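You operate a simulated robot arm through the tools that you are given. There is no shell and no other tool. Be economical: measure what you need, move in short steps, check, and stop when the job is done.

You are at the controls of a simulated robot arm. One attempt, no reset.

JOB
Take the white bracket and leave it on the grey board. Take the orange pad from the top of the side bench and leave it on the lower shelf of the door rack. Put the can marked "grease" from the top of the side bench on the lower middle shelf of the tall rack and the can labelled "rail grease" on the top of the low stand. Take the blue block and put it in the cream tray. Fetch the lime brush and set it on the bottom shelf of the tall rack. Put the long bar on the top of the square table away on the top of the side bench. Any order will do. Set down upright: white bracket, can.
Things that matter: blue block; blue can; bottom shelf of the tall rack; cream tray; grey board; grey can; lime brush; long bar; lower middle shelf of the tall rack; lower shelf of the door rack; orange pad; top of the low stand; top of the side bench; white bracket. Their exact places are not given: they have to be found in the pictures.

It is judged by the outcome, as a careful person would: the job done as asked, and still so three seconds after it is handed in. It fails if anything else is knocked over, pushed out of place, dropped, spilled or broken.

ROBOT AND FRAMES
A 7-joint arm with a two-finger parallel gripper on a trunk, on a base that drives. Base frame: it is fixed to the floor where the robot stands at the start and does not move with it; the origin is under the middle of the robot, x ahead of it, y to its left, z up; the surface under the hand at the start is at about z = 0.8. Readings come in m, rad, newtons and seconds.
With the tool pointing down near the work surface it reaches from about 0.26 to 0.58 m from the robot's upright axis, wherever it stands. Its first joint turns from -2.897 to 2.897 rad. Places, roughly: blue block (5x5x5 cm) [1.4, -0.1, 0.8]; blue can, grey can [0.5, 0, 0.75]; bottom shelf of the tall rack [4.9, 0.2, 0.4]; cream tray (30x20x6 cm) [-1.6, -3.3, 0.7]; grey board (21x17x2 cm) [-1.9, -1.7, 0.8]; lime brush (12x5x7 cm) [1.4, -3.3, 0.8]; long bar (11x4x4 cm) [1.6, -3.4, 0.8]; lower middle shelf of the tall rack [4.9, 0.2, 0.8]; lower shelf of the door rack [4.2, -2.3, 0.9]; orange pad (9x7x5 cm) [0.4, 0, 0.8]; top of the low stand (24x13 cm) [2.18, -0.08, 0.56]; top of the side bench [1, 0.1, 0.8]; white bracket (6x8x7 cm) [0.5, 0.1, 0.8]. Payload 3.4 kg.
The TCP is the grasp point between the finger pads, 0.03 m short of the fingertips. In the tool frame z runs along the fingers and y along their closing line. The gripper opens to 0.094 m. The fingers are 0.028 m wide and 0.01 m thick; the gripper's body (0.05 by 0.096 m) begins 0.055 m behind the TCP.
Orientation is that of the tool frame in the base frame, as a unit quaternion [x, y, z, w]. With the fingers straight down and closing along the base's y, the tool's x points along the base's -x, its y along +y and its z along -z.

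CONTROLS
- The arm moves only by the tool send_rows. Its argument "rows" is a list of rows, each a list of 7 numbers: the shift along the tool's x, y, z in units of 500 mm (1.0 is 500 mm), then the turn, a rotation vector about the tool's x, y, z in units of 45 degrees (1.0 is 45 degrees), then the closure in counts, from 0 (fully open) to 255 (shut). In form: [[x, y, z, wx, wy, wz, hand], ...]. A call has 1 to 10 rows; each row is the pose to reach, as a shift and turn from the pose commanded when the call began, along the tool's axes at that moment. A call with a number of a shift or a turn outside -1 to 1 is refused whole. Rows are played at 5 a second. More than 0.05 m and 0.15 rad between two rows, or a gripper value outside its range, and nothing of the call is played. A pose out of reach is approached as far as the arm can. The call stops where the force on the tool passes 40 N (or 10 N more than at its start, if that is more) or the arm is blocked; 0.2 s more then pass. The fingers move at their own pace (about 0.072 m/s each) and stop on an object; they squeeze with about 44 N. The grip force told is the motor's: it shows also when the fingers shut on nothing. Time passes only in rows, and 0.2 s behind the last, so rows that repeat a pose let the fingers close. The reply holds the time, the measured pose of the TCP, the force on the tool along the base axes, the opening and the grip force, in the units named above and with some noise, with the torque about the TCP (base axes, N m) and any sound that the robot's microphone picked up.
- Cameras (640 x 400 px; columns grow to the right, rows downward): "scene" is now at [0.0128, 0.1547, 1.595]; the picture's right is [0.02, -1.00, 0.00], its down [-0.82, -0.01, -0.57] and it looks along [0.57, 0.01, -0.82] (base axes); focal length 290 px, centre (320, 200). "wrist" rides on the gripper at [0.076, 0.014, -0.102] in the tool frame; the picture's right is [-0.18, 0.98, 0.00], its down [-0.75, -0.14, -0.64] and it looks along [-0.63, -0.12, 0.77] (tool axes); focal length 243 px, centre (320, 200).
- capture(camera): a new picture of that camera. It takes no simulated time.
- lift_body(by): slides the trunk up (or, below 0, down) by that many m; the arm and the scene camera ride with it, the base frame stays. It gives what a move gives, with no picture.
- base_move(legs): drives the robot by 1 to 6 legs, each [ahead, left, turn to the left] in m, m and rad, along the robot's own axes; the way and the turn of a leg run together, so that a leg with both is an arc; at most 1.5 m and 3.142 rad a leg. The arm and the cameras ride along, it lands a little off, and it stops where it bumps. It gives what a move gives.
- aim_head(pan, tilt): turns the head with the scene camera to pan (to the left, within 2.705 rad either way) and tilt (down, from -0.506 to 1.204), counted from straight ahead of the robot. It gives what a move gives.
- measure_at(camera, pixels): for up to 12 pixels [column, row] of the newest picture of that camera ("zoom" is the newest enlarged one), the place [x, y, z] in the base frame of the surface seen there, good to about 0.002 m. It takes no simulated time.
- enlarge(camera, box): a new picture of the part [left, top, right, bottom] of that camera's present view, enlarged. It takes no simulated time.
- sign_off(): hands the job in; it is judged then, once.

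Work in short steps. Measure before you move; look again where a grasp or a placing could have gone wrong, and mend it. You have 138 turns and 170 pictures in all, those below and enlarged ones among them. Open the gripper and draw the arm clear of the work before you hand the job in, unless the task says otherwise; then end with one line.

The tools are called after "Call:" by a JSON object that holds its "api" and its "payload". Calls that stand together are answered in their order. send_rows: Moves the arm, as the interface text tells. Its arguments: {"type":"object","properties":{"rows":{"type":"array"}},"required":["rows"]} The other tools are called the same way: lift_body (by) slides the trunk up or down; base_move (legs) drives the base; aim_head (pan, tilt) turns the head that bears the scene camera; capture (camera) takes a picture; measure_at (camera, pixels) gives the place of the surface under pixels of a picture; enlarge (camera, box) takes an enlarged picture of a part of a camera's view; sign_off () hands the job in.

At the start:

```text
t: 0.0
ee_pos: [0.3378, -0.1218, 1.1163]
tcp_rot: [0.0, 1.0, -0.001, 0.0]
ft_force: [-0.5, -0.6, 0.1]
torque: [-0.02, 0.02, 0.02]
width: 0.0942
gripper_force: 0.1
trunk travel left (down, up): [-0.275, 0.111]
robot x, y, heading: [-0.0019, 0.0008, 0.003]
head pan, tilt: [0.016, 0.958]
```

scene: 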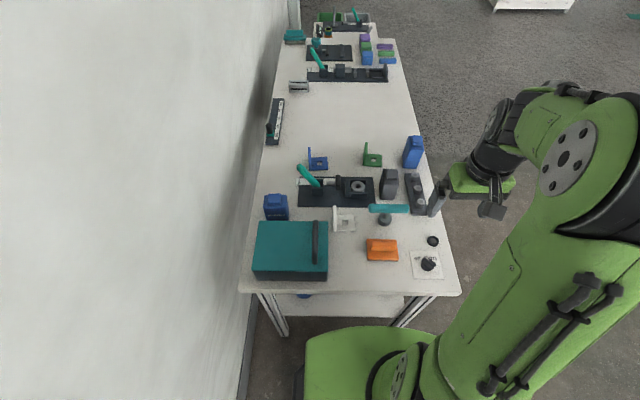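
wrist: 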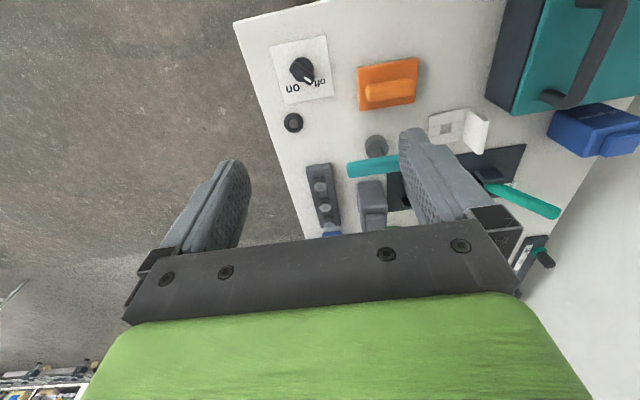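

The scene picture shows the side bench ahead with the orange pad (382,250), white bracket (343,218) and several cans/boxes around (388,183) and (413,150). I enlarge to identify items.

Call:
{"api": "enlarge", "payload": {"camera": "scene", "box": [240, 130, 460, 300]}}

Call:
{"api": "enlarge", "payload": {"camera": "scene", "box": [250, 0, 450, 130]}}

Call:
{"api": "measure_at", "payload": {"camera": "scene", "pixels": [[382, 245], [388, 180], [413, 150], [343, 215], [250, 285], [450, 285], [395, 50], [290, 50], [367, 58], [387, 55], [360, 270], [420, 200]]}}

```text
2.35 times, centred on (350, 215) of scene
```

zoom: 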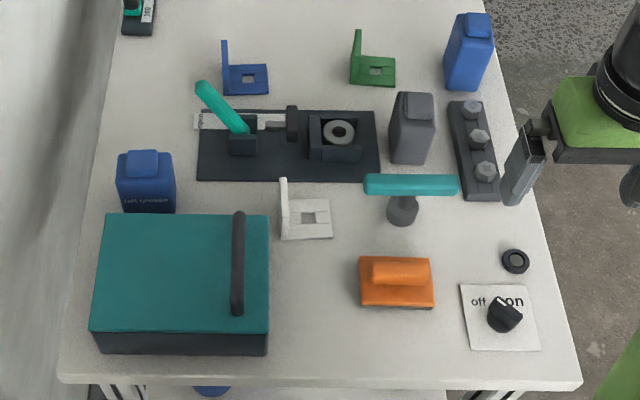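

```text
3.08 times, centred on (350, 65) of scene
```

zoom: 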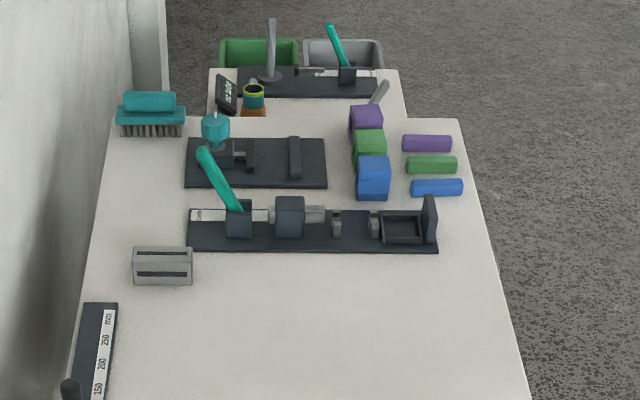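

```text
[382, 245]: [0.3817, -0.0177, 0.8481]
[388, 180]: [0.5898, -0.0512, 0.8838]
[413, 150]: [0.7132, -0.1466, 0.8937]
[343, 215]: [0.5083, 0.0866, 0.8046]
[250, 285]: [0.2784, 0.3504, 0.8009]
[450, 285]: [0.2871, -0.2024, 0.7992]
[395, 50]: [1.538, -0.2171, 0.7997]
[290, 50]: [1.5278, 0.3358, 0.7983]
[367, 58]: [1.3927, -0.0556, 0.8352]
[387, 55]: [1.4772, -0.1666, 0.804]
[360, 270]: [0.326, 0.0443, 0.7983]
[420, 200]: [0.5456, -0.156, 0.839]
```

Two blue cans (275,205), (413,150) and a grey one (388,183); another blue thing is below the bench (302,295). I enlarge to read labels.

Call:
{"api": "enlarge", "payload": {"camera": "scene", "box": [255, 185, 299, 225]}}

Call:
{"api": "enlarge", "payload": {"camera": "scene", "box": [370, 130, 434, 210]}}

Call:
{"api": "enlarge", "payload": {"camera": "wrist", "box": [280, 90, 640, 290]}}

```text
10.00 times, centred on (277, 205) of scene
```

zoom: 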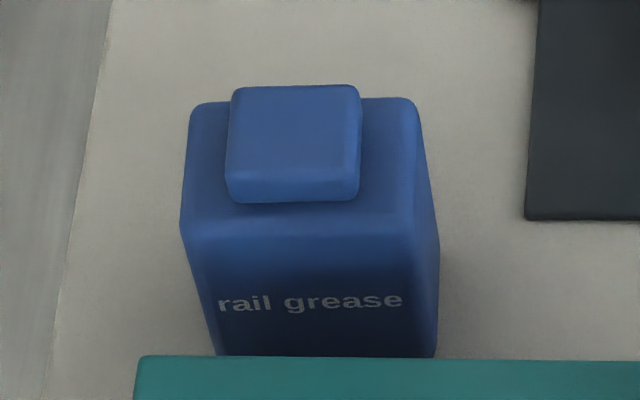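

```text
5.00 times, centred on (402, 170) of scene
```

zoom: 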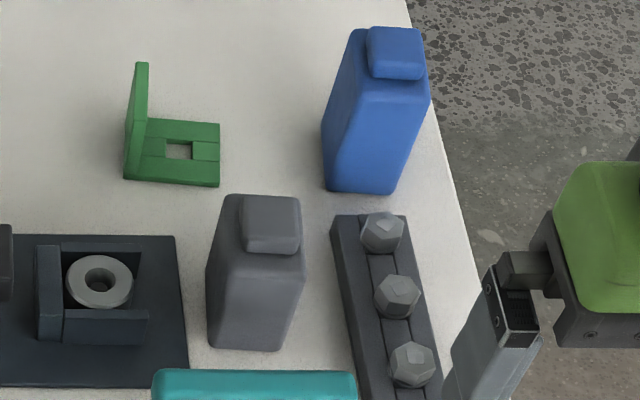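

```text
1.78 times, centred on (460, 190) of wrist
```

zoom: 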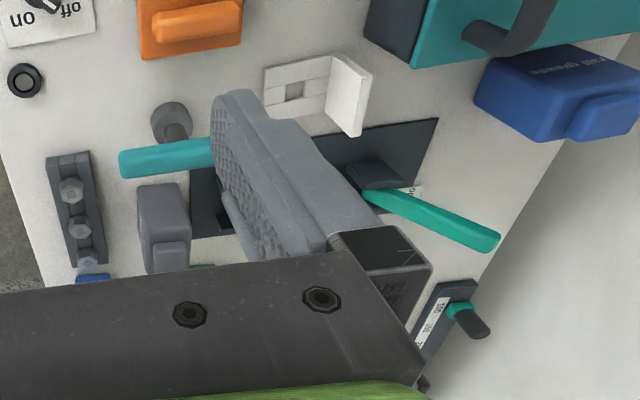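

"rail grease" is the dark blue can at (277,205). The other labels face away. I survey the room by panning the head.

Call:
{"api": "aim_head", "payload": {"pan": -0.5, "tilt": 0.35}}

Call:
{"api": "capture", "payload": {"camera": "scene"}}

Call:
{"api": "aim_head", "payload": {"pan": -2.3, "tilt": 0.4}}

Call:
{"api": "capture", "payload": {"camera": "scene"}}

Call:
{"api": "aim_head", "payload": {"pan": -1.2, "tilt": 0.4}}

Call:
{"api": "capture", "payload": {"camera": "scene"}}

Call:
{"api": "aim_head", "payload": {"pan": 0.0, "tilt": 0.3}}

Call:
{"api": "capture", "payload": {"camera": "scene"}}

```text
t: 1.0
ee_pos: [0.3379, -0.1228, 1.1161]
tcp_rot: [-0.001, 1.0, 0.0, 0.0]
ft_force: [0.3, 0.1, 0.2]
torque: [0.02, 0.01, 0.01]
width: 0.0942
gripper_force: 0.2
trunk travel left (down, up): [-0.275, 0.111]
robot x, y, heading: [0.0001, 0.0015, -0.003]
head pan, tilt: [-0.499, 0.351]
```

```text
162 pictures are left
```

scene: 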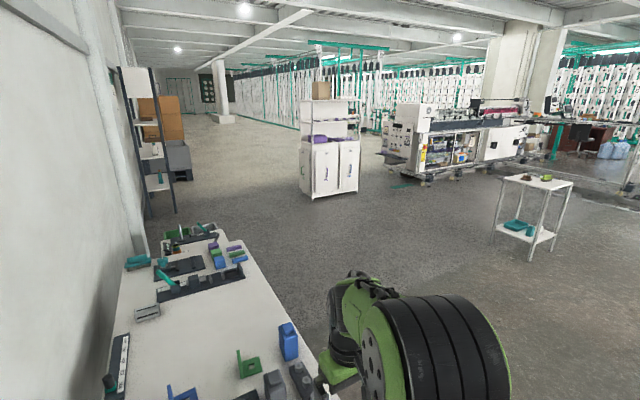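

```text
t: 2.8
ee_pos: [0.3393, -0.1215, 1.1164]
tcp_rot: [0.0, 1.0, -0.001, -0.001]
ft_force: [-0.4, -0.2, -0.3]
torque: [0.0, -0.04, 0.0]
width: 0.0937
gripper_force: 0.0
trunk travel left (down, up): [-0.275, 0.111]
robot x, y, heading: [0.0001, 0.0001, 0.004]
head pan, tilt: [-2.3, 0.4]
```

```text
161 pictures are left
```

scene: 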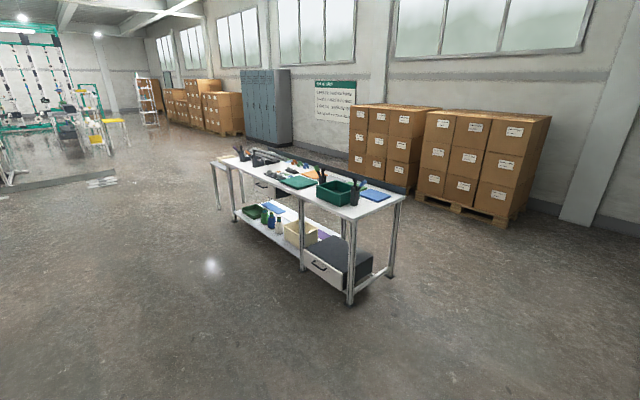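

```text
t: 4.1
ee_pos: [0.3376, -0.1207, 1.1168]
tcp_rot: [0.001, 1.0, 0.0, 0.0]
ft_force: [0.5, 0.6, 0.2]
torque: [0.03, 0.02, -0.01]
width: 0.094
gripper_force: 0.1
trunk travel left (down, up): [-0.275, 0.111]
robot x, y, heading: [0.0022, 0.0025, -0.002]
head pan, tilt: [-1.201, 0.4]
```

```text
160 pictures are left
```

scene: 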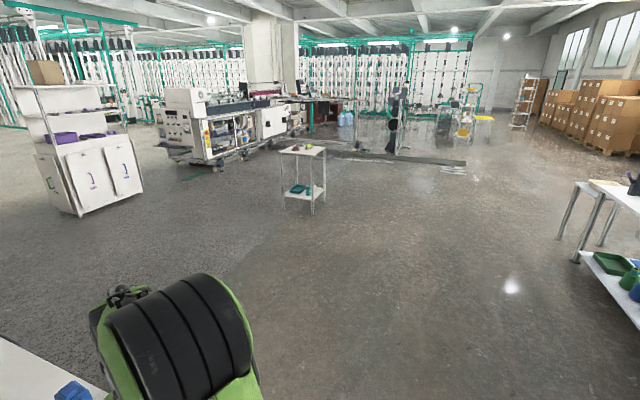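

```text
t: 5.5
ee_pos: [0.3384, -0.1212, 1.1162]
tcp_rot: [-0.001, 1.0, 0.0, 0.0]
ft_force: [0.1, 0.7, 0.7]
torque: [0.0, 0.02, -0.05]
width: 0.0939
gripper_force: 0.0
trunk travel left (down, up): [-0.275, 0.111]
robot x, y, heading: [-0.0014, -0.0027, 0.003]
head pan, tilt: [0.0, 0.3]
```

```text
159 pictures are left
```

scene: 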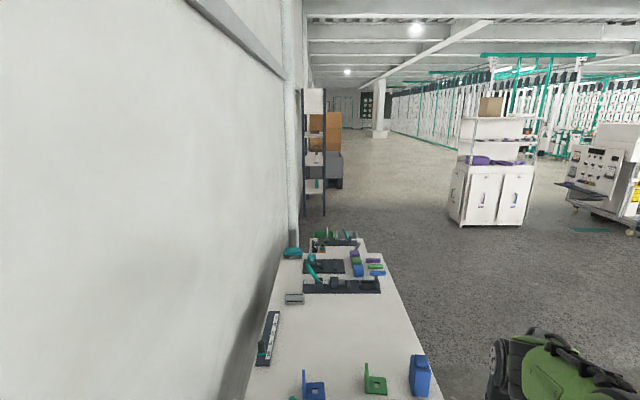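

The room is surveyed: workbench at right-behind has the boards/trays. Now I aim back down at the bench to measure bracket, pad, and cans in detail.

Call:
{"api": "aim_head", "payload": {"pan": 0.0, "tilt": 0.95}}

Call:
{"api": "enlarge", "payload": {"camera": "scene", "box": [300, 190, 420, 270]}}

```text
t: 6.6
ee_pos: [0.3383, -0.1217, 1.1163]
tcp_rot: [0.0, 1.0, 0.0, -0.001]
ft_force: [-0.2, 0.3, 0.4]
torque: [0.02, 0.04, -0.01]
width: 0.094
gripper_force: 0.0
trunk travel left (down, up): [-0.275, 0.111]
robot x, y, heading: [0.0018, -0.003, 0.003]
head pan, tilt: [0.0, 0.949]
```

```text
5.00 times, centred on (360, 230) of scene
```

zoom: 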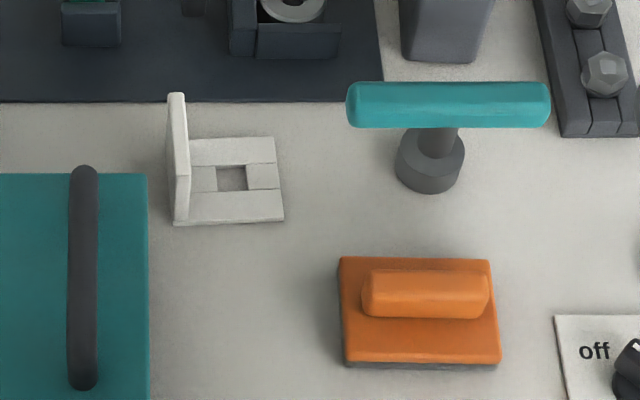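

Bracket: flange at zoom (178,155), base plate (235,180). I measure it, the pad and the neighbouring things.

Call:
{"api": "measure_at", "payload": {"camera": "zoom", "pixels": [[176, 96], [184, 178], [180, 218], [278, 218], [272, 140], [200, 150], [370, 292], [480, 292], [345, 350], [490, 270], [83, 190], [350, 105]]}}

Call:
{"api": "measure_at", "payload": {"camera": "scene", "pixels": [[267, 205], [284, 205], [267, 195], [388, 170], [400, 170], [395, 190]]}}

```text
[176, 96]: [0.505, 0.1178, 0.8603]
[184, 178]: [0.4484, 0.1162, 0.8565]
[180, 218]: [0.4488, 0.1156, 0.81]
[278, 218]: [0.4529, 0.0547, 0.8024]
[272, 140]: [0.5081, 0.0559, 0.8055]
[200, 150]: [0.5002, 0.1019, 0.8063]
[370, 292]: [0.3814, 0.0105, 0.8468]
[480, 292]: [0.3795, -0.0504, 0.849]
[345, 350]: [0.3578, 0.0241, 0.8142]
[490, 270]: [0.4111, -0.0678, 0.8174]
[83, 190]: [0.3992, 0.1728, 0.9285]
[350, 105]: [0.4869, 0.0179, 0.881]
```

```text
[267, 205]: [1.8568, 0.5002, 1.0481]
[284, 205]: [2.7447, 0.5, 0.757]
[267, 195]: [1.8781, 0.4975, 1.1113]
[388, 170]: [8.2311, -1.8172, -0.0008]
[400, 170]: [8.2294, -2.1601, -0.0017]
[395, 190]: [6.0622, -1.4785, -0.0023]
```

Scene measurement used the older picture; I take a fresh one and measure the box edge and the rest.

Call:
{"api": "capture", "payload": {"camera": "scene"}}

Call:
{"api": "measure_at", "payload": {"camera": "scene", "pixels": [[325, 223], [262, 223], [316, 222], [316, 270], [335, 206], [338, 206], [310, 173], [300, 165], [268, 197], [288, 197], [389, 170], [413, 140]]}}

```text
157 pictures are left
```

scene: 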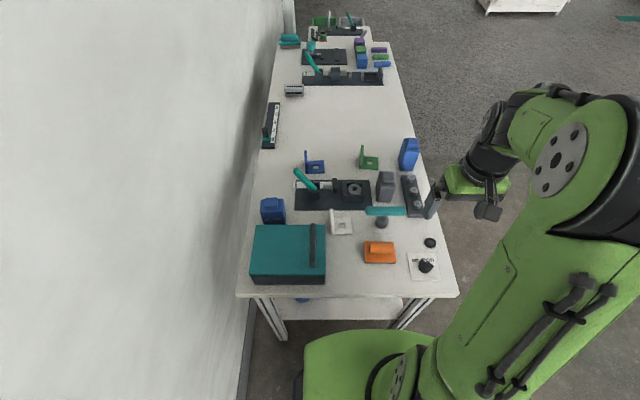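

```text
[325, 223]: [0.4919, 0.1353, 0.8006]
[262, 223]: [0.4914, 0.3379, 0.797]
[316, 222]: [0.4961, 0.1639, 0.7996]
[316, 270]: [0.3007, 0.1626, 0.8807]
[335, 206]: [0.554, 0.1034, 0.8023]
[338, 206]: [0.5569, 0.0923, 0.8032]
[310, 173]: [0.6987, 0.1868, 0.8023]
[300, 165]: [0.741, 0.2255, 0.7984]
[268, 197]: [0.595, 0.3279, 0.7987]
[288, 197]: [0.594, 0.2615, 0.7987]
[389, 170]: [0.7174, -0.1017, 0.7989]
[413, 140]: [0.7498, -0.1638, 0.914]
```

Flange centre ≈ (0.48, 0.118), top z 0.87; box top 0.88 with far edge short of the fingers. I move above the flange.

Call:
{"api": "send_rows", "payload": {"rows": [[-0.05, 0.08, 0, 0, 0, 0, 0], [-0.1, 0.16, 0, 0, 0, 0, 0], [-0.15, 0.24, 0, 0, 0, 0, 0], [-0.2, 0.32, 0, 0, 0, 0, 0], [-0.25, 0.4, 0, 0, 0, 0, 0], [-0.288, 0.478, 0.0, 0, 0, 0, 0], [-0.288, 0.478, 0.1, 0, 0, 0, 0], [-0.288, 0.478, 0.2, 0, 0, 0, 0], [-0.288, 0.478, 0.3, 0, 0, 0, 0], [-0.288, 0.478, 0.38, 0, 0, 0, 0]]}}

Call:
{"api": "capture", "payload": {"camera": "wrist"}}

Call:
{"api": "capture", "payload": {"camera": "scene"}}

```text
t: 8.8
ee_pos: [0.4822, 0.1177, 0.9243]
tcp_rot: [0.0, 1.0, 0.0, -0.001]
ft_force: [0.7, 0.5, -0.1]
torque: [0.02, 0.03, 0.0]
width: 0.094
gripper_force: 0.1
trunk travel left (down, up): [-0.275, 0.111]
robot x, y, heading: [0.0008, 0.0008, 0.004]
head pan, tilt: [0.0, 0.949]
```

```text
156 pictures are left
```

wrist: 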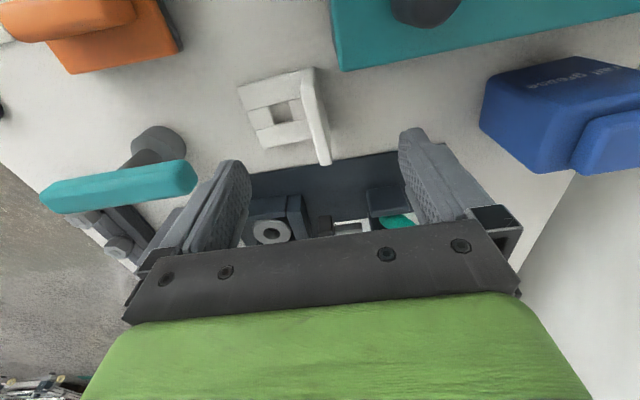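

```text
155 pictures are left
```

scene: 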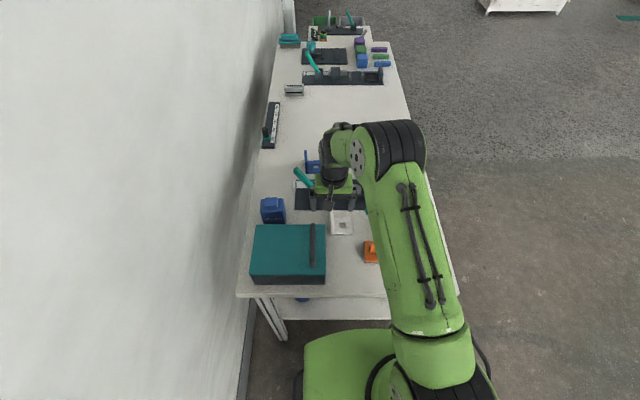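

The flange top (320,115) lies between the fingers and the T-handle end is clear. Descend 80 mm and close.

Call:
{"api": "send_rows", "payload": {"rows": [[0, 0, 0.08, 0, 0, 0, 0], [0, 0, 0.155, 0, 0, 0, 0], [0, 0, 0.155, 0, 0, 0, 255], [0, 0, 0.155, 0, 0, 0, 255], [0, 0, 0.155, 0, 0, 0, 255], [0, 0, 0.155, 0, 0, 0, 255]]}}

Call:
{"api": "capture", "payload": {"camera": "wrist"}}

```text
t: 10.2
ee_pos: [0.4839, 0.118, 0.8455]
tcp_rot: [0.0, 1.0, 0.0, 0.0]
ft_force: [-0.5, -0.1, -0.2]
torque: [0.0, -0.02, 0.0]
width: 0.0138
gripper_force: 43.8
trunk travel left (down, up): [-0.275, 0.111]
robot x, y, heading: [0.0004, -0.0017, 0.004]
head pan, tilt: [0.0, 0.949]
```

```text
154 pictures are left
```

wrist: 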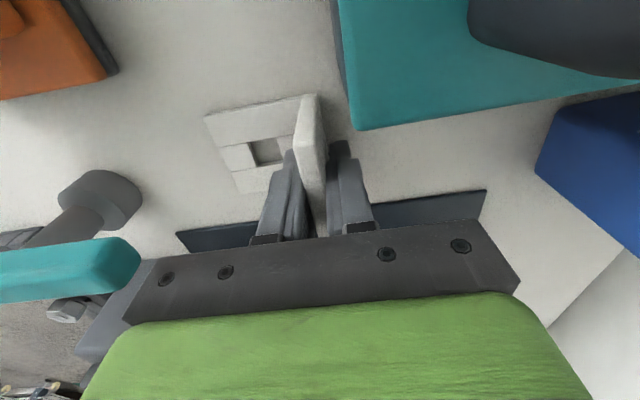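

Gripped (14 mm). Lift straight, retract to the starting posture, and look to the rear workbench to measure it.

Call:
{"api": "send_rows", "payload": {"rows": [[0, 0, -0.08, 0, 0, 0, 255], [0, 0, -0.18, 0, 0, 0, 255], [0, 0, -0.28, 0, 0, 0, 255], [0, 0, -0.38, 0, 0, 0, 255], [0, 0, -0.48, 0, 0, 0, 255], [0.05, -0.08, -0.54, 0, 0, 0, 255], [0.1, -0.16, -0.54, 0, 0, 0, 255], [0.15, -0.24, -0.54, 0, 0, 0, 255], [0.2, -0.32, -0.54, 0, 0, 0, 255], [0.25, -0.4, -0.54, 0, 0, 0, 255]]}}

Call:
{"api": "aim_head", "payload": {"pan": -2.3, "tilt": 0.4}}

Call:
{"api": "enlarge", "payload": {"camera": "scene", "box": [200, 130, 420, 310]}}

Call:
{"api": "measure_at", "payload": {"camera": "zoom", "pixels": [[40, 100], [270, 260], [425, 260], [590, 195], [240, 150], [275, 155], [240, 70], [500, 185], [350, 240], [260, 350], [430, 440], [120, 190]]}}

```text
refused: row 6 steps farther than a row can; nothing moved
```

```text
t: 12.3
ee_pos: [0.485, 0.1184, 0.8459]
tcp_rot: [0.001, 1.0, 0.0, 0.0]
ft_force: [0.0, 0.6, 0.0]
torque: [0.04, 0.01, -0.01]
width: 0.0139
gripper_force: 43.9
trunk travel left (down, up): [-0.275, 0.111]
robot x, y, heading: [-0.0027, -0.0021, 0.001]
head pan, tilt: [-2.3, 0.4]
```

```text
2.22 times, centred on (310, 220) of scene
```

zoom: 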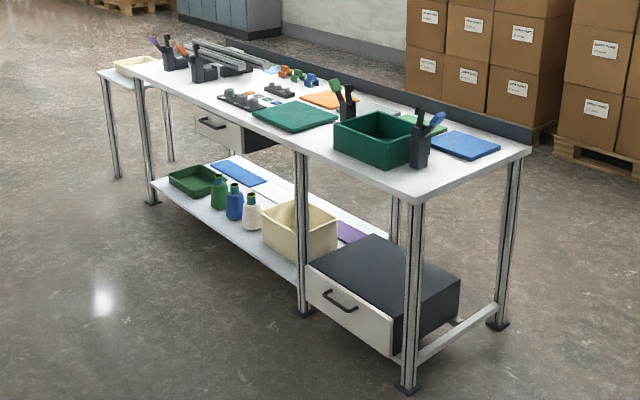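

```text
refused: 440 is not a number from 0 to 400
```

The cream tray is at zoom (135,65) on a small table at the far end. The rows were refused (step too long); resend the lift with smaller steps and measure.

Call:
{"api": "send_rows", "payload": {"rows": [[0, 0, -0.08, 0, 0, 0, 255], [0, 0, -0.17, 0, 0, 0, 255], [0, 0, -0.26, 0, 0, 0, 255], [0, 0, -0.35, 0, 0, 0, 255], [0, 0, -0.44, 0, 0, 0, 255], [0.04, -0.07, -0.48, 0, 0, 0, 255], [0.09, -0.15, -0.48, 0, 0, 0, 255], [0.14, -0.23, -0.48, 0, 0, 0, 255], [0.19, -0.31, -0.48, 0, 0, 0, 255], [0.24, -0.39, -0.48, 0, 0, 0, 255]]}}

Call:
{"api": "measure_at", "payload": {"camera": "zoom", "pixels": [[100, 72], [412, 200], [528, 152], [135, 63], [385, 110], [300, 118], [330, 98], [245, 70], [115, 175], [409, 385], [500, 322], [152, 195]]}}

```text
t: 14.5
ee_pos: [0.3611, -0.078, 1.0884]
tcp_rot: [0.0, 1.0, 0.001, 0.0]
ft_force: [-0.1, -1.0, -1.1]
torque: [0.03, -0.04, 0.02]
width: 0.0139
gripper_force: 44.1
trunk travel left (down, up): [-0.275, 0.111]
robot x, y, heading: [0.0033, -0.0033, 0.002]
head pan, tilt: [-2.3, 0.4]
```

```text
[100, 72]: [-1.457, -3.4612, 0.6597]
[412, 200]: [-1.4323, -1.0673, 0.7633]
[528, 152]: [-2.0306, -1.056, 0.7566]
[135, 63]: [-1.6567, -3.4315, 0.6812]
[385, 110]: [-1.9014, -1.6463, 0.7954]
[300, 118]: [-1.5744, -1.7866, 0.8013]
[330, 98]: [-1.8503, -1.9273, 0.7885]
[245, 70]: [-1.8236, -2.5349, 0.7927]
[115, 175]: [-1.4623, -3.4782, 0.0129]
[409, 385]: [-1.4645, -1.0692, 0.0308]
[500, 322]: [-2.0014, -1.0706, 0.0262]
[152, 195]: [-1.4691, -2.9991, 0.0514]
```

Workbench top: x −2.03…−1.43, y from −1.06 to ≈−3, z≈0.76–0.79. I drive there: back off, turn around and slide left along its front.

Call:
{"api": "base_move", "payload": {"legs": [[-0.6, 0, 0], [0, 0, 3.13], [0.3, 1.0, 0], [0, 0.7, 0]]}}

Call:
{"api": "aim_head", "payload": {"pan": 0.0, "tilt": 0.75}}

Call:
{"api": "capture", "payload": {"camera": "scene"}}

```text
t: 33.6
ee_pos: [-1.3769, -1.5948, 1.0893]
tcp_rot: [0.999, -0.039, 0.0, 0.0]
ft_force: [-0.3, -0.4, -1.6]
torque: [0.01, 0.01, -0.04]
width: 0.0137
gripper_force: 44.3
trunk travel left (down, up): [-0.275, 0.111]
robot x, y, heading: [-1.0226, -1.6966, 3.065]
head pan, tilt: [-2.3, 0.4]
```

```text
t: 35.8
ee_pos: [-1.3771, -1.5952, 1.0888]
tcp_rot: [0.999, -0.038, 0.0, 0.0]
ft_force: [-0.1, 1.6, -2.1]
torque: [-0.01, 0.0, -0.01]
width: 0.0139
gripper_force: 43.4
trunk travel left (down, up): [-0.275, 0.111]
robot x, y, heading: [-1.0231, -1.6988, 3.063]
head pan, tilt: [0.0, 0.75]
```

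```text
152 pictures are left
```

scene: 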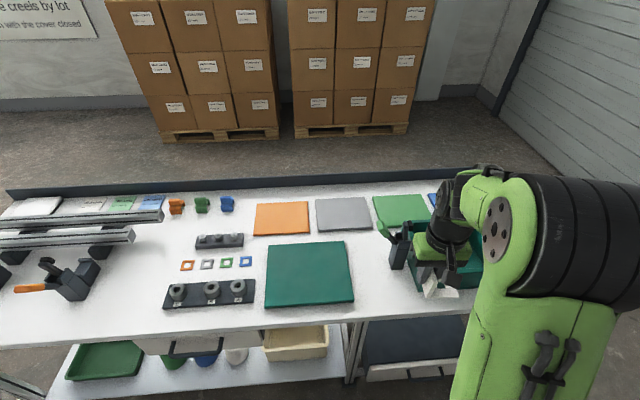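

The grey board is at (343,213), between orange and green boards. Measure its corners and neighbours.

Call:
{"api": "measure_at", "payload": {"camera": "scene", "pixels": [[318, 201], [367, 199], [317, 228], [371, 226], [343, 213], [342, 183], [270, 243], [330, 322], [390, 240], [395, 268], [440, 320], [308, 232]]}}

```text
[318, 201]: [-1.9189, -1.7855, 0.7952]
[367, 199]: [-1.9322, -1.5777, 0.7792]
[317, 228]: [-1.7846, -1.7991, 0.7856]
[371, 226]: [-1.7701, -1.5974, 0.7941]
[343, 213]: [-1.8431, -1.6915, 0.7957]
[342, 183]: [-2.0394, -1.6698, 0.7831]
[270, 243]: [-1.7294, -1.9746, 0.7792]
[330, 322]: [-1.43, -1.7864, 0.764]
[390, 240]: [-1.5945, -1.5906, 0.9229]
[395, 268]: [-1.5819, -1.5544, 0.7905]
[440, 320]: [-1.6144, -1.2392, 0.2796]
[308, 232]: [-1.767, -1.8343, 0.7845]
```

Board top: x −1.93…−1.77, y −1.79…−1.59, z 0.795. I need to be closer; straighten the heading and approach by 0.12 m, then look down at the base clearance.

Call:
{"api": "base_move", "payload": {"legs": [[0, 0, 0.077], [0.12, 0, 0]]}}

Call:
{"api": "aim_head", "payload": {"pan": 0.0, "tilt": 1.15}}

Call:
{"api": "capture", "payload": {"camera": "scene"}}

Call:
{"api": "measure_at", "payload": {"camera": "scene", "pixels": [[300, 300], [300, 340], [350, 330], [380, 330], [360, 360], [330, 250], [280, 240], [260, 320], [400, 350], [340, 390]]}}

```text
t: 37.5
ee_pos: [-1.5029, -1.6242, 1.0885]
tcp_rot: [1.0, 0.001, 0.001, 0.0]
ft_force: [0.1, -0.1, -2.1]
torque: [-0.01, 0.0, 0.06]
width: 0.0134
gripper_force: 44.3
trunk travel left (down, up): [-0.275, 0.111]
robot x, y, heading: [-1.1402, -1.6985, -3.138]
head pan, tilt: [0.0, 0.75]
```

```text
t: 38.4
ee_pos: [-1.5026, -1.6236, 1.0891]
tcp_rot: [1.0, 0.002, 0.0, 0.0]
ft_force: [0.6, 0.0, -2.1]
torque: [-0.02, 0.01, -0.02]
width: 0.0138
gripper_force: 44.2
trunk travel left (down, up): [-0.275, 0.111]
robot x, y, heading: [-1.1403, -1.6968, -3.14]
head pan, tilt: [0.0, 1.15]
```

```text
151 pictures are left
```

scene: 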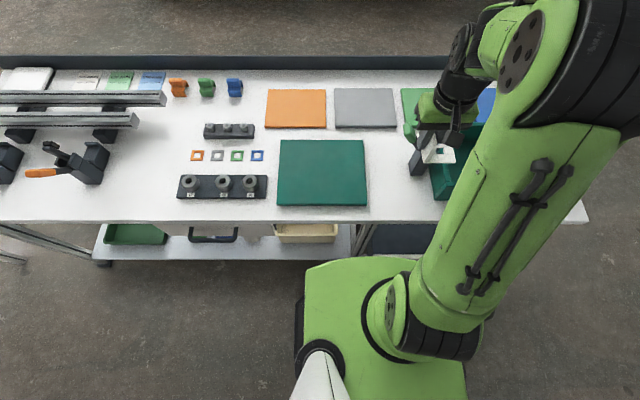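

```text
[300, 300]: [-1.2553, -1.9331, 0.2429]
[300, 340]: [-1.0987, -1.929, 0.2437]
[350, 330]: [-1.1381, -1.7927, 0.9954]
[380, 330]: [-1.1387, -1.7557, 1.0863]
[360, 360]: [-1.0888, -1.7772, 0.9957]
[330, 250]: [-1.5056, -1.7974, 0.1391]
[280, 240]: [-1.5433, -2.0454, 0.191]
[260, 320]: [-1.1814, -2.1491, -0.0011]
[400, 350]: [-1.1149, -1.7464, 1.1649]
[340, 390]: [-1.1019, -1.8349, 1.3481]
```

Base front is ≈4 cm short of the shelf line, so I stay. I swing the bracket to y≈−1.72 and extend forward at height to test reach toward x≈−1.81.

Call:
{"api": "send_rows", "payload": {"rows": [[0, 0.09, 0, 0, 0, 0, 255], [0, 0.18, 0, 0, 0, 0, 255], [-0.08, 0.2, 0, 0, 0, 0, 255], [-0.17, 0.2, 0, 0, 0, 0, 255], [-0.26, 0.2, 0, 0, 0, 0, 255], [-0.34, 0.2, 0, 0, 0, 0, 255], [-0.42, 0.2, 0, 0, 0, 0, 255], [-0.5, 0.2, 0, 0, 0, 0, 255], [-0.56, 0.2, 0, 0, 0, 0, 255], [-0.62, 0.2, 0, 0, 0, 0, 255]]}}

```text
t: 40.5
ee_pos: [-1.7269, -1.731, 1.0821]
tcp_rot: [1.0, 0.002, 0.002, 0.0]
ft_force: [-0.4, -0.5, -1.7]
torque: [0.0, 0.02, 0.02]
width: 0.0137
gripper_force: 43.4
out of reach, approached as far as the arm can: row 8, 9, 10
trunk travel left (down, up): [-0.275, 0.111]
robot x, y, heading: [-1.1399, -1.6977, -3.133]
head pan, tilt: [0.0, 1.15]
```

Reach stops at 0.587 m from the axis (x −1.727). I check the gap behind the bench (pallets) and the shelf edge to decide where to stand.

Call:
{"api": "measure_at", "payload": {"camera": "scene", "pixels": [[200, 258], [310, 258], [320, 262], [348, 256], [300, 222], [360, 240], [440, 395], [330, 266]]}}

Call:
{"api": "aim_head", "payload": {"pan": 0.0, "tilt": 0.5}}

Call:
{"api": "capture", "payload": {"camera": "scene"}}

Call:
{"api": "measure_at", "payload": {"camera": "scene", "pixels": [[200, 198], [350, 195], [180, 150], [350, 150], [480, 180], [560, 200], [100, 250], [250, 260], [100, 210], [340, 242]]}}

```text
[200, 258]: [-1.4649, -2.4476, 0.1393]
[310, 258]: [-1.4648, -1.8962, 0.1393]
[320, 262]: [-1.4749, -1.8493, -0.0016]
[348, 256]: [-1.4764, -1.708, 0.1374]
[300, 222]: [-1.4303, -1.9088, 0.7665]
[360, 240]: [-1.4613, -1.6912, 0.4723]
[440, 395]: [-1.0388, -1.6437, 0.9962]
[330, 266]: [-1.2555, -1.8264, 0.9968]
```

```text
t: 41.6
ee_pos: [-1.727, -1.7307, 1.0827]
tcp_rot: [1.0, 0.001, 0.0, 0.0]
ft_force: [0.6, -0.5, -1.7]
torque: [0.0, 0.0, -0.03]
width: 0.0139
gripper_force: 43.8
trunk travel left (down, up): [-0.275, 0.111]
robot x, y, heading: [-1.141, -1.6982, -3.142]
head pan, tilt: [0.0, 0.499]
```

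```text
150 pictures are left
```

scene: 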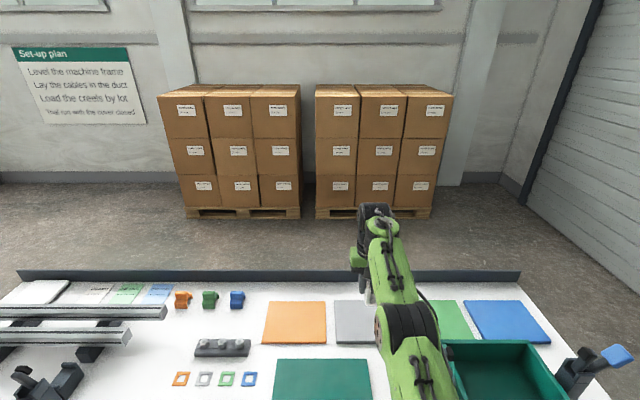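

```text
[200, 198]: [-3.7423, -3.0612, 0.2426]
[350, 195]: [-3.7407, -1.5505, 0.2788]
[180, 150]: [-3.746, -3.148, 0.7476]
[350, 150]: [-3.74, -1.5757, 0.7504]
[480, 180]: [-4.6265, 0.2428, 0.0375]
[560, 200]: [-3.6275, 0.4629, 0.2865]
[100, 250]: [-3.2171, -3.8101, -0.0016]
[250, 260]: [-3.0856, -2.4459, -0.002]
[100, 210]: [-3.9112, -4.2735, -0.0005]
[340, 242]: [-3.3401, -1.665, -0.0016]
```

The pallets are at x≈−3.74, leaving a wide aisle behind the bench, from where the board (0.52 m) is reachable. I retract the arm, then drive round the bench's near end to its back side.

Call:
{"api": "send_rows", "payload": {"rows": [[0.09, 0, 0, 0, 0, 0, 255], [0.18, 0, 0, 0, 0, 0, 255], [0.27, 0, 0, 0, 0, 0, 255], [0.36, 0, 0, 0, 0, 0, 255], [0.45, 0, 0, 0, 0, 0, 255]]}}

Call:
{"api": "base_move", "payload": {"legs": [[-0.25, 0, 0], [0, -1.35, 0], [1.5, 0, 0], [0.15, 0, 0], [0, 0, 3.14], [0, -1.3, 0]]}}

Call:
{"api": "aim_head", "payload": {"pan": 0.0, "tilt": 0.9}}

Call:
{"api": "capture", "payload": {"camera": "scene"}}

```text
t: 42.8
ee_pos: [-1.502, -1.7348, 1.0816]
tcp_rot: [1.0, 0.002, -0.001, 0.0]
ft_force: [-0.1, 0.0, -1.7]
torque: [0.0, 0.02, -0.01]
width: 0.0137
gripper_force: 43.8
trunk travel left (down, up): [-0.275, 0.111]
robot x, y, heading: [-1.1396, -1.6994, -3.141]
head pan, tilt: [0.0, 0.499]
```

```text
t: 72.7
ee_pos: [-2.1461, -1.5987, 1.0823]
tcp_rot: [-0.026, 1.0, 0.0, 0.0]
ft_force: [0.4, 0.4, -1.6]
torque: [0.04, -0.01, -0.03]
width: 0.014
gripper_force: 44.0
trunk travel left (down, up): [-0.275, 0.111]
robot x, y, heading: [-2.5093, -1.6491, 0.054]
head pan, tilt: [0.0, 0.499]
```

```text
t: 73.6
ee_pos: [-2.145, -1.5995, 1.0814]
tcp_rot: [-0.026, 1.0, 0.001, 0.0]
ft_force: [0.2, -0.6, -0.8]
torque: [0.03, 0.0, 0.02]
width: 0.0137
gripper_force: 44.2
trunk travel left (down, up): [-0.275, 0.111]
robot x, y, heading: [-2.5064, -1.6504, 0.051]
head pan, tilt: [0.0, 0.901]
```

```text
149 pictures are left
```

scene: 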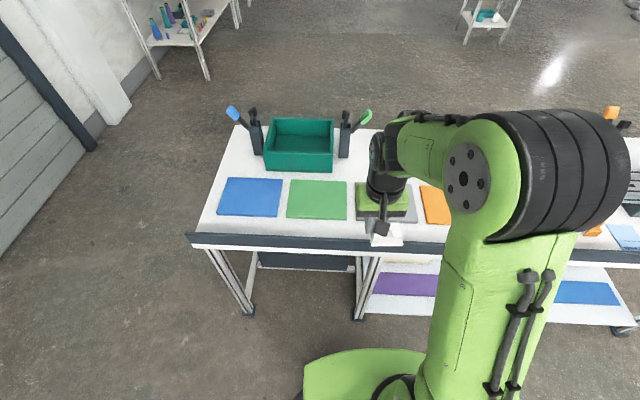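

I'm behind the bench with the hand over the grey board's edge. Straighten heading by −0.05 and advance 0.10 m, then recheck.

Call:
{"api": "base_move", "payload": {"legs": [[0, 0, -0.052], [0.1, 0, 0]]}}

Call:
{"api": "capture", "payload": {"camera": "scene"}}

Call:
{"api": "measure_at", "payload": {"camera": "scene", "pixels": [[280, 245], [250, 215], [360, 185], [350, 205], [420, 240], [345, 240], [350, 130], [340, 195]]}}

```text
t: 75.1
ee_pos: [-2.0429, -1.6174, 1.0814]
tcp_rot: [0.0, 1.0, -0.001, -0.001]
ft_force: [1.5, -0.1, -1.8]
torque: [0.02, 0.04, -0.02]
width: 0.0138
gripper_force: 44.3
trunk travel left (down, up): [-0.275, 0.111]
robot x, y, heading: [-2.4079, -1.6525, 0.0]
head pan, tilt: [0.0, 0.901]
```

```text
148 pictures are left
```

scene: 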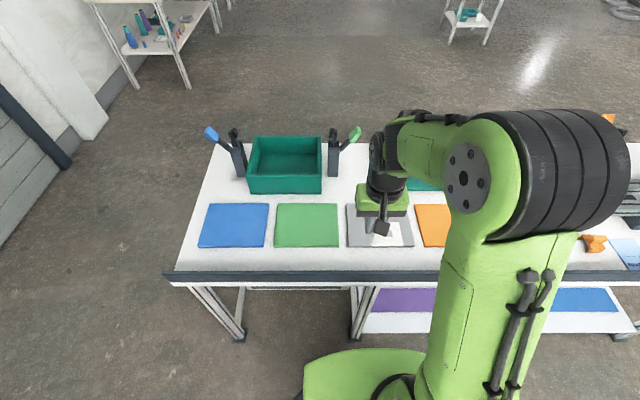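

```text
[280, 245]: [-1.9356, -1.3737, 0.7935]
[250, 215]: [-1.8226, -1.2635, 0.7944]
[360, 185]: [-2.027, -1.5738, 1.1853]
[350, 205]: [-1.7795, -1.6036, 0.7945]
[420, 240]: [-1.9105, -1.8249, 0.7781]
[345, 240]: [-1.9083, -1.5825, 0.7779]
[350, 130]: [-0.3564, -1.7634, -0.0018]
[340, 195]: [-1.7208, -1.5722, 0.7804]
```

Target TCP (−1.87, −1.66). Move forward at height and descend to ~5 cm above, then check.

Call:
{"api": "send_rows", "payload": {"rows": [[-0.08, -0.03, 0, 0, 0, 0, 255], [-0.16, -0.06, 0, 0, 0, 0, 255], [-0.25, -0.085, 0, 0, 0, 0, 255], [-0.346, -0.085, 0, 0, 0, 0, 255], [-0.346, -0.085, 0.09, 0, 0, 0, 255], [-0.346, -0.085, 0.18, 0, 0, 0, 255], [-0.346, -0.085, 0.27, 0, 0, 0, 255], [-0.346, -0.085, 0.36, 0, 0, 0, 255], [-0.346, -0.085, 0.42, 0, 0, 0, 255]]}}

Call:
{"api": "capture", "payload": {"camera": "wrist"}}

```text
t: 77.1
ee_pos: [-1.8675, -1.6586, 0.8687]
tcp_rot: [0.0, 1.0, 0.0, 0.0]
ft_force: [0.0, -1.4, -2.4]
torque: [0.04, -0.02, 0.03]
width: 0.014
gripper_force: 44.5
trunk travel left (down, up): [-0.275, 0.111]
robot x, y, heading: [-2.4101, -1.6535, -0.001]
head pan, tilt: [0.0, 0.901]
```

```text
147 pictures are left
```

wrist: 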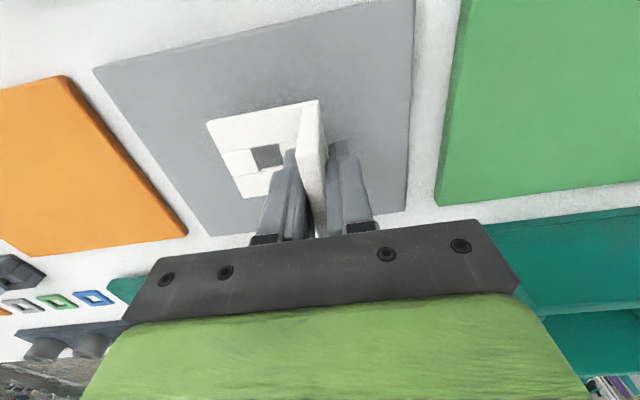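

The bracket is well over the board. Lower 26 mm, open, then raise.

Call:
{"api": "send_rows", "payload": {"rows": [[0, 0, 0.03, 0, 0, 0, 255], [0, 0, 0.045, 0, 0, 0, 255], [0, 0, 0.052, 0, 0, 0, 255], [0, 0, 0.052, 0, 0, 0, 255]]}}

Call:
{"api": "send_rows", "payload": {"rows": [[0, 0, 0, 0, 0, 0, 160], [0, 0, 0, 0, 0, 0, 160], [0, 0, 0, 0, 0, 0, 160], [0, 0, -0.06, 0, 0, 0, 160], [0, 0, -0.14, 0, 0, 0, 100], [0, 0, -0.23, 0, 0, 0, 0], [0, 0, -0.32, 0, 0, 0, 0], [0, 0, -0.41, 0, 0, 0, 0], [0.06, 0, -0.46, 0, 0, 0, 0], [0.15, 0, -0.46, 0, 0, 0, 0]]}}

Call:
{"api": "capture", "payload": {"camera": "wrist"}}

```text
t: 78.1
ee_pos: [-1.8714, -1.6612, 0.8459]
tcp_rot: [0.0, 1.0, 0.0, 0.0]
ft_force: [0.3, -0.4, -2.2]
torque: [0.03, -0.06, 0.01]
width: 0.0139
gripper_force: 44.1
trunk travel left (down, up): [-0.275, 0.111]
robot x, y, heading: [-2.4093, -1.6495, -0.001]
head pan, tilt: [0.0, 0.901]
```

```text
t: 80.3
ee_pos: [-1.9489, -1.6585, 1.0739]
tcp_rot: [0.0, 1.0, 0.0, 0.0]
ft_force: [-0.4, 0.3, 0.2]
torque: [0.02, -0.05, 0.02]
width: 0.0939
gripper_force: 0.1
trunk travel left (down, up): [-0.275, 0.111]
robot x, y, heading: [-2.405, -1.6553, -0.002]
head pan, tilt: [0.0, 0.901]
```

```text
146 pictures are left
```

wrist: 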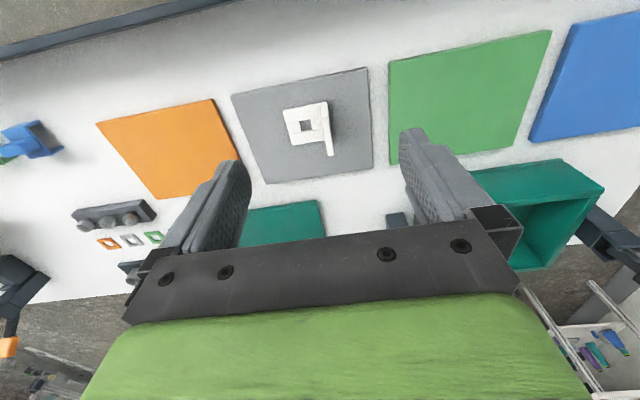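

The bracket stands on the grey board. Retract and drive towards the square table around the bench's near end.

Call:
{"api": "send_rows", "payload": {"rows": [[0.1, 0, 0, 0, 0, 0, 0], [0.19, 0.0, 0, 0, 0, 0, 0]]}}

Call:
{"api": "base_move", "payload": {"legs": [[0, 1.3, 0], [1.5, 0, 0], [1.1, -1.0, 0], [0.7, -1.1, 0]]}}

Call:
{"api": "aim_head", "payload": {"pan": -0.9, "tilt": 0.6}}

Call:
{"api": "capture", "payload": {"camera": "scene"}}

```text
t: 80.9
ee_pos: [-2.0428, -1.6573, 1.0726]
tcp_rot: [0.0, 1.0, 0.001, 0.0]
ft_force: [-0.6, 0.4, 1.3]
torque: [0.02, -0.01, 0.02]
width: 0.0941
gripper_force: 0.1
trunk travel left (down, up): [-0.275, 0.111]
robot x, y, heading: [-2.4117, -1.653, 0.003]
head pan, tilt: [0.0, 0.901]
```

```text
t: 107.9
ee_pos: [1.3497, -2.357, 1.0721]
tcp_rot: [-0.001, 1.0, 0.0, 0.0]
ft_force: [0.0, -0.5, -0.2]
torque: [0.01, 0.02, -0.01]
width: 0.0939
gripper_force: 0.0
trunk travel left (down, up): [-0.275, 0.111]
robot x, y, heading: [0.9794, -2.3513, 0.007]
head pan, tilt: [0.0, 0.901]
```

```text
t: 109.1
ee_pos: [1.3492, -2.3576, 1.072]
tcp_rot: [-0.001, 1.0, 0.0, 0.0]
ft_force: [-0.1, 0.1, 0.3]
torque: [0.0, -0.03, 0.02]
width: 0.0941
gripper_force: 0.1
trunk travel left (down, up): [-0.275, 0.111]
robot x, y, heading: [0.9827, -2.3544, 0.003]
head pan, tilt: [-0.901, 0.6]
```

```text
145 pictures are left
```

scene: 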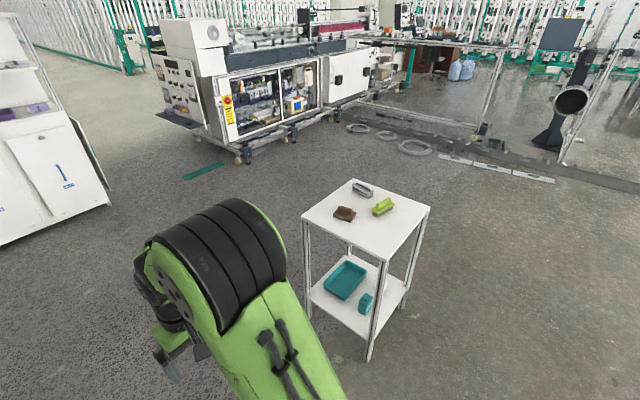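

Call:
{"api": "enlarge", "payload": {"camera": "scene", "box": [295, 170, 440, 260]}}

Call:
{"api": "measure_at", "payload": {"camera": "scene", "pixels": [[303, 216], [355, 182], [428, 208], [383, 258], [363, 190], [382, 207], [345, 214], [354, 188], [371, 193], [369, 358]]}}

```text
4.41 times, centred on (368, 215) of scene
```

zoom: 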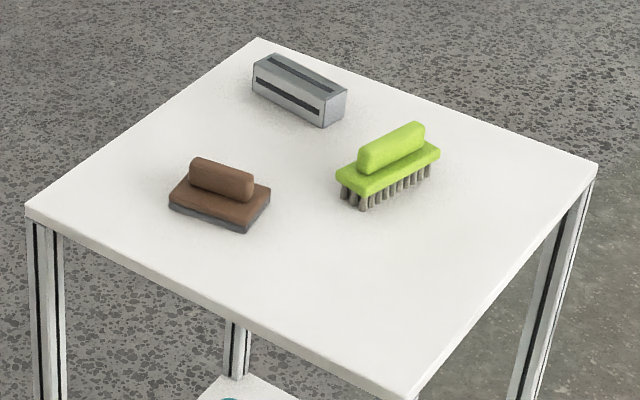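

```text
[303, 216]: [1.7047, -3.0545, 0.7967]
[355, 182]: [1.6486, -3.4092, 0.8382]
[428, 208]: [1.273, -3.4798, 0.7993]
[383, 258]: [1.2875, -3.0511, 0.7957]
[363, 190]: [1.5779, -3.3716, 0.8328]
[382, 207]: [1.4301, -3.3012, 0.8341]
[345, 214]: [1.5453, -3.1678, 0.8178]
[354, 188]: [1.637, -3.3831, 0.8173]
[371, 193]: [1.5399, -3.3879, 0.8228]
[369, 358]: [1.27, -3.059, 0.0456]
```

The long bar is the slotted grey bar at (1.59,−3.38), best reached from the table's east side. Drive to about (2.15,−3.35) facing −x.

Call:
{"api": "base_move", "payload": {"legs": [[1.2, 0, 0], [0, 0, 3.14], [0, 1.0, 0]]}}

Call:
{"api": "aim_head", "payload": {"pan": 0.0, "tilt": 0.9}}

Call:
{"api": "capture", "payload": {"camera": "scene"}}

```text
t: 127.4
ee_pos: [1.819, -3.3439, 1.0722]
tcp_rot: [1.0, -0.003, 0.0, -0.001]
ft_force: [0.6, 0.1, 0.2]
torque: [0.01, 0.0, -0.05]
width: 0.0939
gripper_force: 0.0
trunk travel left (down, up): [-0.275, 0.111]
robot x, y, heading: [2.1872, -3.3507, 3.133]
head pan, tilt: [-0.901, 0.6]
```

```text
t: 128.6
ee_pos: [1.8199, -3.3423, 1.0721]
tcp_rot: [1.0, -0.003, 0.0, 0.0]
ft_force: [-1.6, 0.0, -0.1]
torque: [-0.01, -0.01, 0.0]
width: 0.0939
gripper_force: 0.0
trunk travel left (down, up): [-0.275, 0.111]
robot x, y, heading: [2.1869, -3.3493, 3.137]
head pan, tilt: [0.0, 0.901]
```

```text
143 pictures are left
```

scene: 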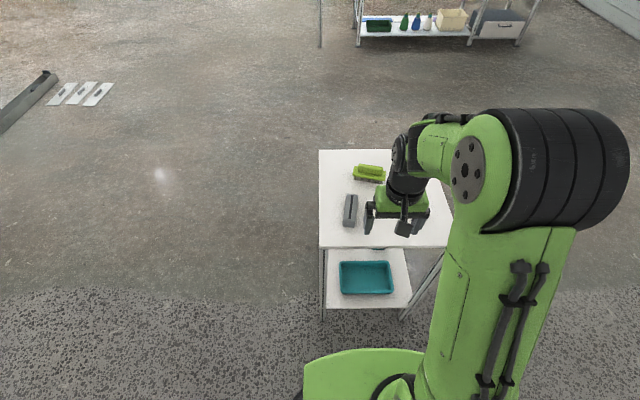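

Bar at (351,210). Enlarge and measure it and the brush.

Call:
{"api": "enlarge", "payload": {"camera": "scene", "box": [315, 150, 395, 250]}}

Call:
{"api": "measure_at", "payload": {"camera": "scene", "pixels": [[346, 196], [357, 196], [344, 222], [354, 223], [351, 208], [366, 165], [383, 167], [355, 178], [370, 172], [325, 245]]}}

```text
4.00 times, centred on (355, 200) of scene
```

zoom: 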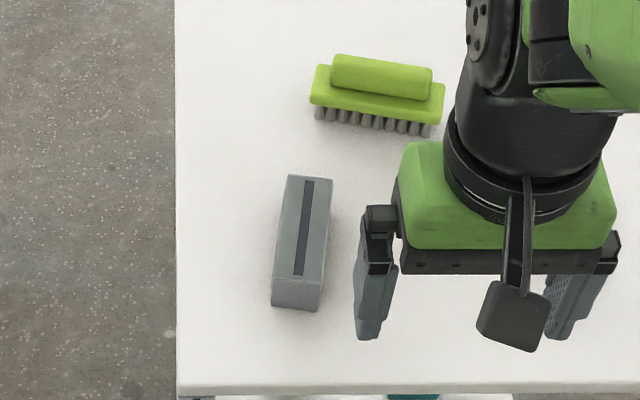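

```text
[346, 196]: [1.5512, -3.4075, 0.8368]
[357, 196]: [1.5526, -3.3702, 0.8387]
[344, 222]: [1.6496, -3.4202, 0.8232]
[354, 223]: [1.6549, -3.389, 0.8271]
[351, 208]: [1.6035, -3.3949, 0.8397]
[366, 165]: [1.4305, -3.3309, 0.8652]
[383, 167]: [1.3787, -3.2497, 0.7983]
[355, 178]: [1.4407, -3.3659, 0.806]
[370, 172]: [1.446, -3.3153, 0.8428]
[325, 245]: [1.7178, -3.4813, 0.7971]
```

Bar centre (1.60,−3.396), tilted ≈ −9° from x; top 0.839. Advance 0.12 m to be within reach.

Call:
{"api": "base_move", "payload": {"legs": [[0.12, 0, 0]]}}

```text
t: 129.8
ee_pos: [1.6998, -3.3426, 1.0715]
tcp_rot: [1.0, -0.004, 0.001, -0.001]
ft_force: [1.2, 0.3, 0.2]
torque: [0.0, -0.03, 0.01]
width: 0.094
gripper_force: 0.0
trunk travel left (down, up): [-0.275, 0.111]
robot x, y, heading: [2.0696, -3.3507, 3.137]
head pan, tilt: [0.0, 0.901]
```

Move above the bar with a 0.15 rad turn and descend to z≈0.90, then look with the wrist camera.

Call:
{"api": "send_rows", "payload": {"rows": [[-0.08, 0.04, 0, 0, 0, 0.09, 0], [-0.16, 0.09, 0, 0, 0, 0.19, 0], [-0.2, 0.105, 0, 0, 0, 0.19, 0], [-0.2, 0.105, 0.09, 0, 0, 0.19, 0], [-0.2, 0.105, 0.18, 0, 0, 0.19, 0], [-0.2, 0.105, 0.27, 0, 0, 0.19, 0], [-0.2, 0.105, 0.34, 0, 0, 0.19, 0]]}}

Call:
{"api": "capture", "payload": {"camera": "wrist"}}

```text
t: 131.4
ee_pos: [1.6028, -3.3945, 0.8991]
tcp_rot: [0.997, -0.078, 0.001, 0.0]
ft_force: [0.2, 0.2, 1.1]
torque: [0.0, 0.02, 0.0]
width: 0.094
gripper_force: 0.1
trunk travel left (down, up): [-0.275, 0.111]
robot x, y, heading: [2.0686, -3.3531, 3.139]
head pan, tilt: [0.0, 0.901]
```

```text
141 pictures are left
```

wrist: 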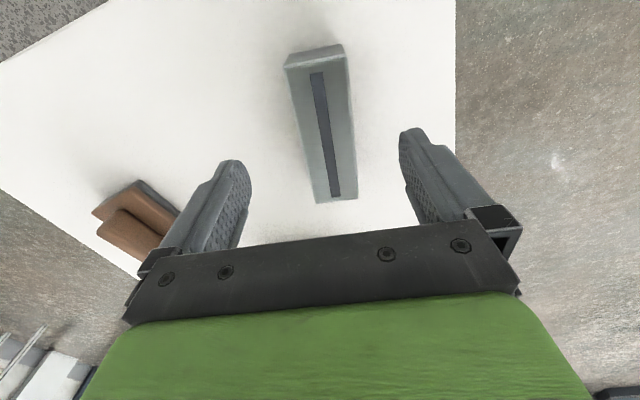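

Aligned between the fingers. Descend to z 0.835 and close.

Call:
{"api": "send_rows", "payload": {"rows": [[0, 0, 0.07, 0, 0, 0, 0], [0, 0, 0.127, 0, 0, 0, 0], [0, 0, 0.127, 0, 0, 0, 255], [0, 0, 0.127, 0, 0, 0, 255], [0, 0, 0.127, 0, 0, 0, 255], [0, 0, 0.127, 0, 0, 0, 255], [0, 0, 0.06, 0, 0, 0, 255], [0, 0, -0.03, 0, 0, 0, 255]]}}

Call:
{"api": "capture", "payload": {"camera": "wrist"}}

```text
t: 133.2
ee_pos: [1.602, -3.3985, 0.9155]
tcp_rot: [0.997, -0.077, 0.001, 0.0]
ft_force: [-0.3, 0.4, -0.8]
torque: [0.01, 0.0, 0.02]
width: 0.0439
gripper_force: 44.0
trunk travel left (down, up): [-0.275, 0.111]
robot x, y, heading: [2.0687, -3.3511, 3.136]
head pan, tilt: [0.0, 0.901]
```

```text
140 pictures are left
```

wrist: 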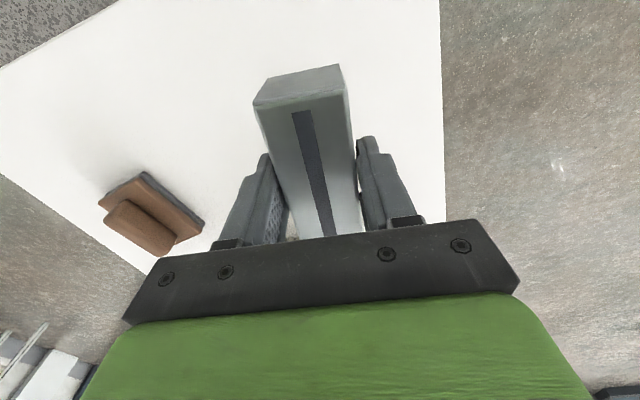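

Bar held (44 mm). Lift, retract, and drive to the south side of the side bench around (1.0,−0.9).

Call:
{"api": "send_rows", "payload": {"rows": [[0, 0, -0.09, 0, 0, 0, 255], [0, 0, -0.18, 0, 0, 0, 255], [0, 0, -0.27, 0, 0, 0, 255], [0.08, 0, -0.31, 0, 0, 0, 255], [0.17, 0, -0.31, 0, 0, 0, 255]]}}

Call:
{"api": "base_move", "payload": {"legs": [[-0.25, 0, 0], [0, -1.3, 0], [1.2, -0.85, 0], [0, 0, -1.571]]}}

Call:
{"api": "aim_head", "payload": {"pan": 0.0, "tilt": 0.7}}

Call:
{"api": "capture", "payload": {"camera": "scene"}}

```text
t: 134.4
ee_pos: [1.6841, -3.4124, 1.0723]
tcp_rot: [0.997, -0.077, 0.0, 0.0]
ft_force: [0.3, 0.2, -1.4]
torque: [0.01, -0.02, -0.01]
width: 0.0438
gripper_force: 44.1
trunk travel left (down, up): [-0.275, 0.111]
robot x, y, heading: [2.0674, -3.3522, 3.131]
head pan, tilt: [0.0, 0.901]
```

```text
t: 153.0
ee_pos: [1.0262, -0.8543, 1.072]
tcp_rot: [-0.65, 0.76, 0.001, 0.0]
ft_force: [-0.6, 0.4, -1.6]
torque: [0.04, 0.02, -0.01]
width: 0.0438
gripper_force: 44.1
trunk travel left (down, up): [-0.275, 0.111]
robot x, y, heading: [1.0863, -1.239, 1.571]
head pan, tilt: [0.0, 0.901]
```

```text
t: 153.7
ee_pos: [1.0268, -0.8543, 1.0721]
tcp_rot: [-0.65, 0.76, 0.0, 0.0]
ft_force: [-0.6, 0.0, -1.3]
torque: [-0.04, -0.02, -0.01]
width: 0.0437
gripper_force: 44.2
trunk travel left (down, up): [-0.275, 0.111]
robot x, y, heading: [1.0887, -1.2416, 1.56]
head pan, tilt: [0.0, 0.7]
```

```text
139 pictures are left
```

scene: 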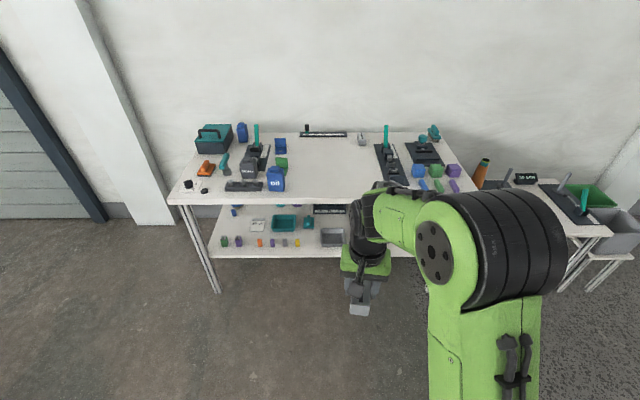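

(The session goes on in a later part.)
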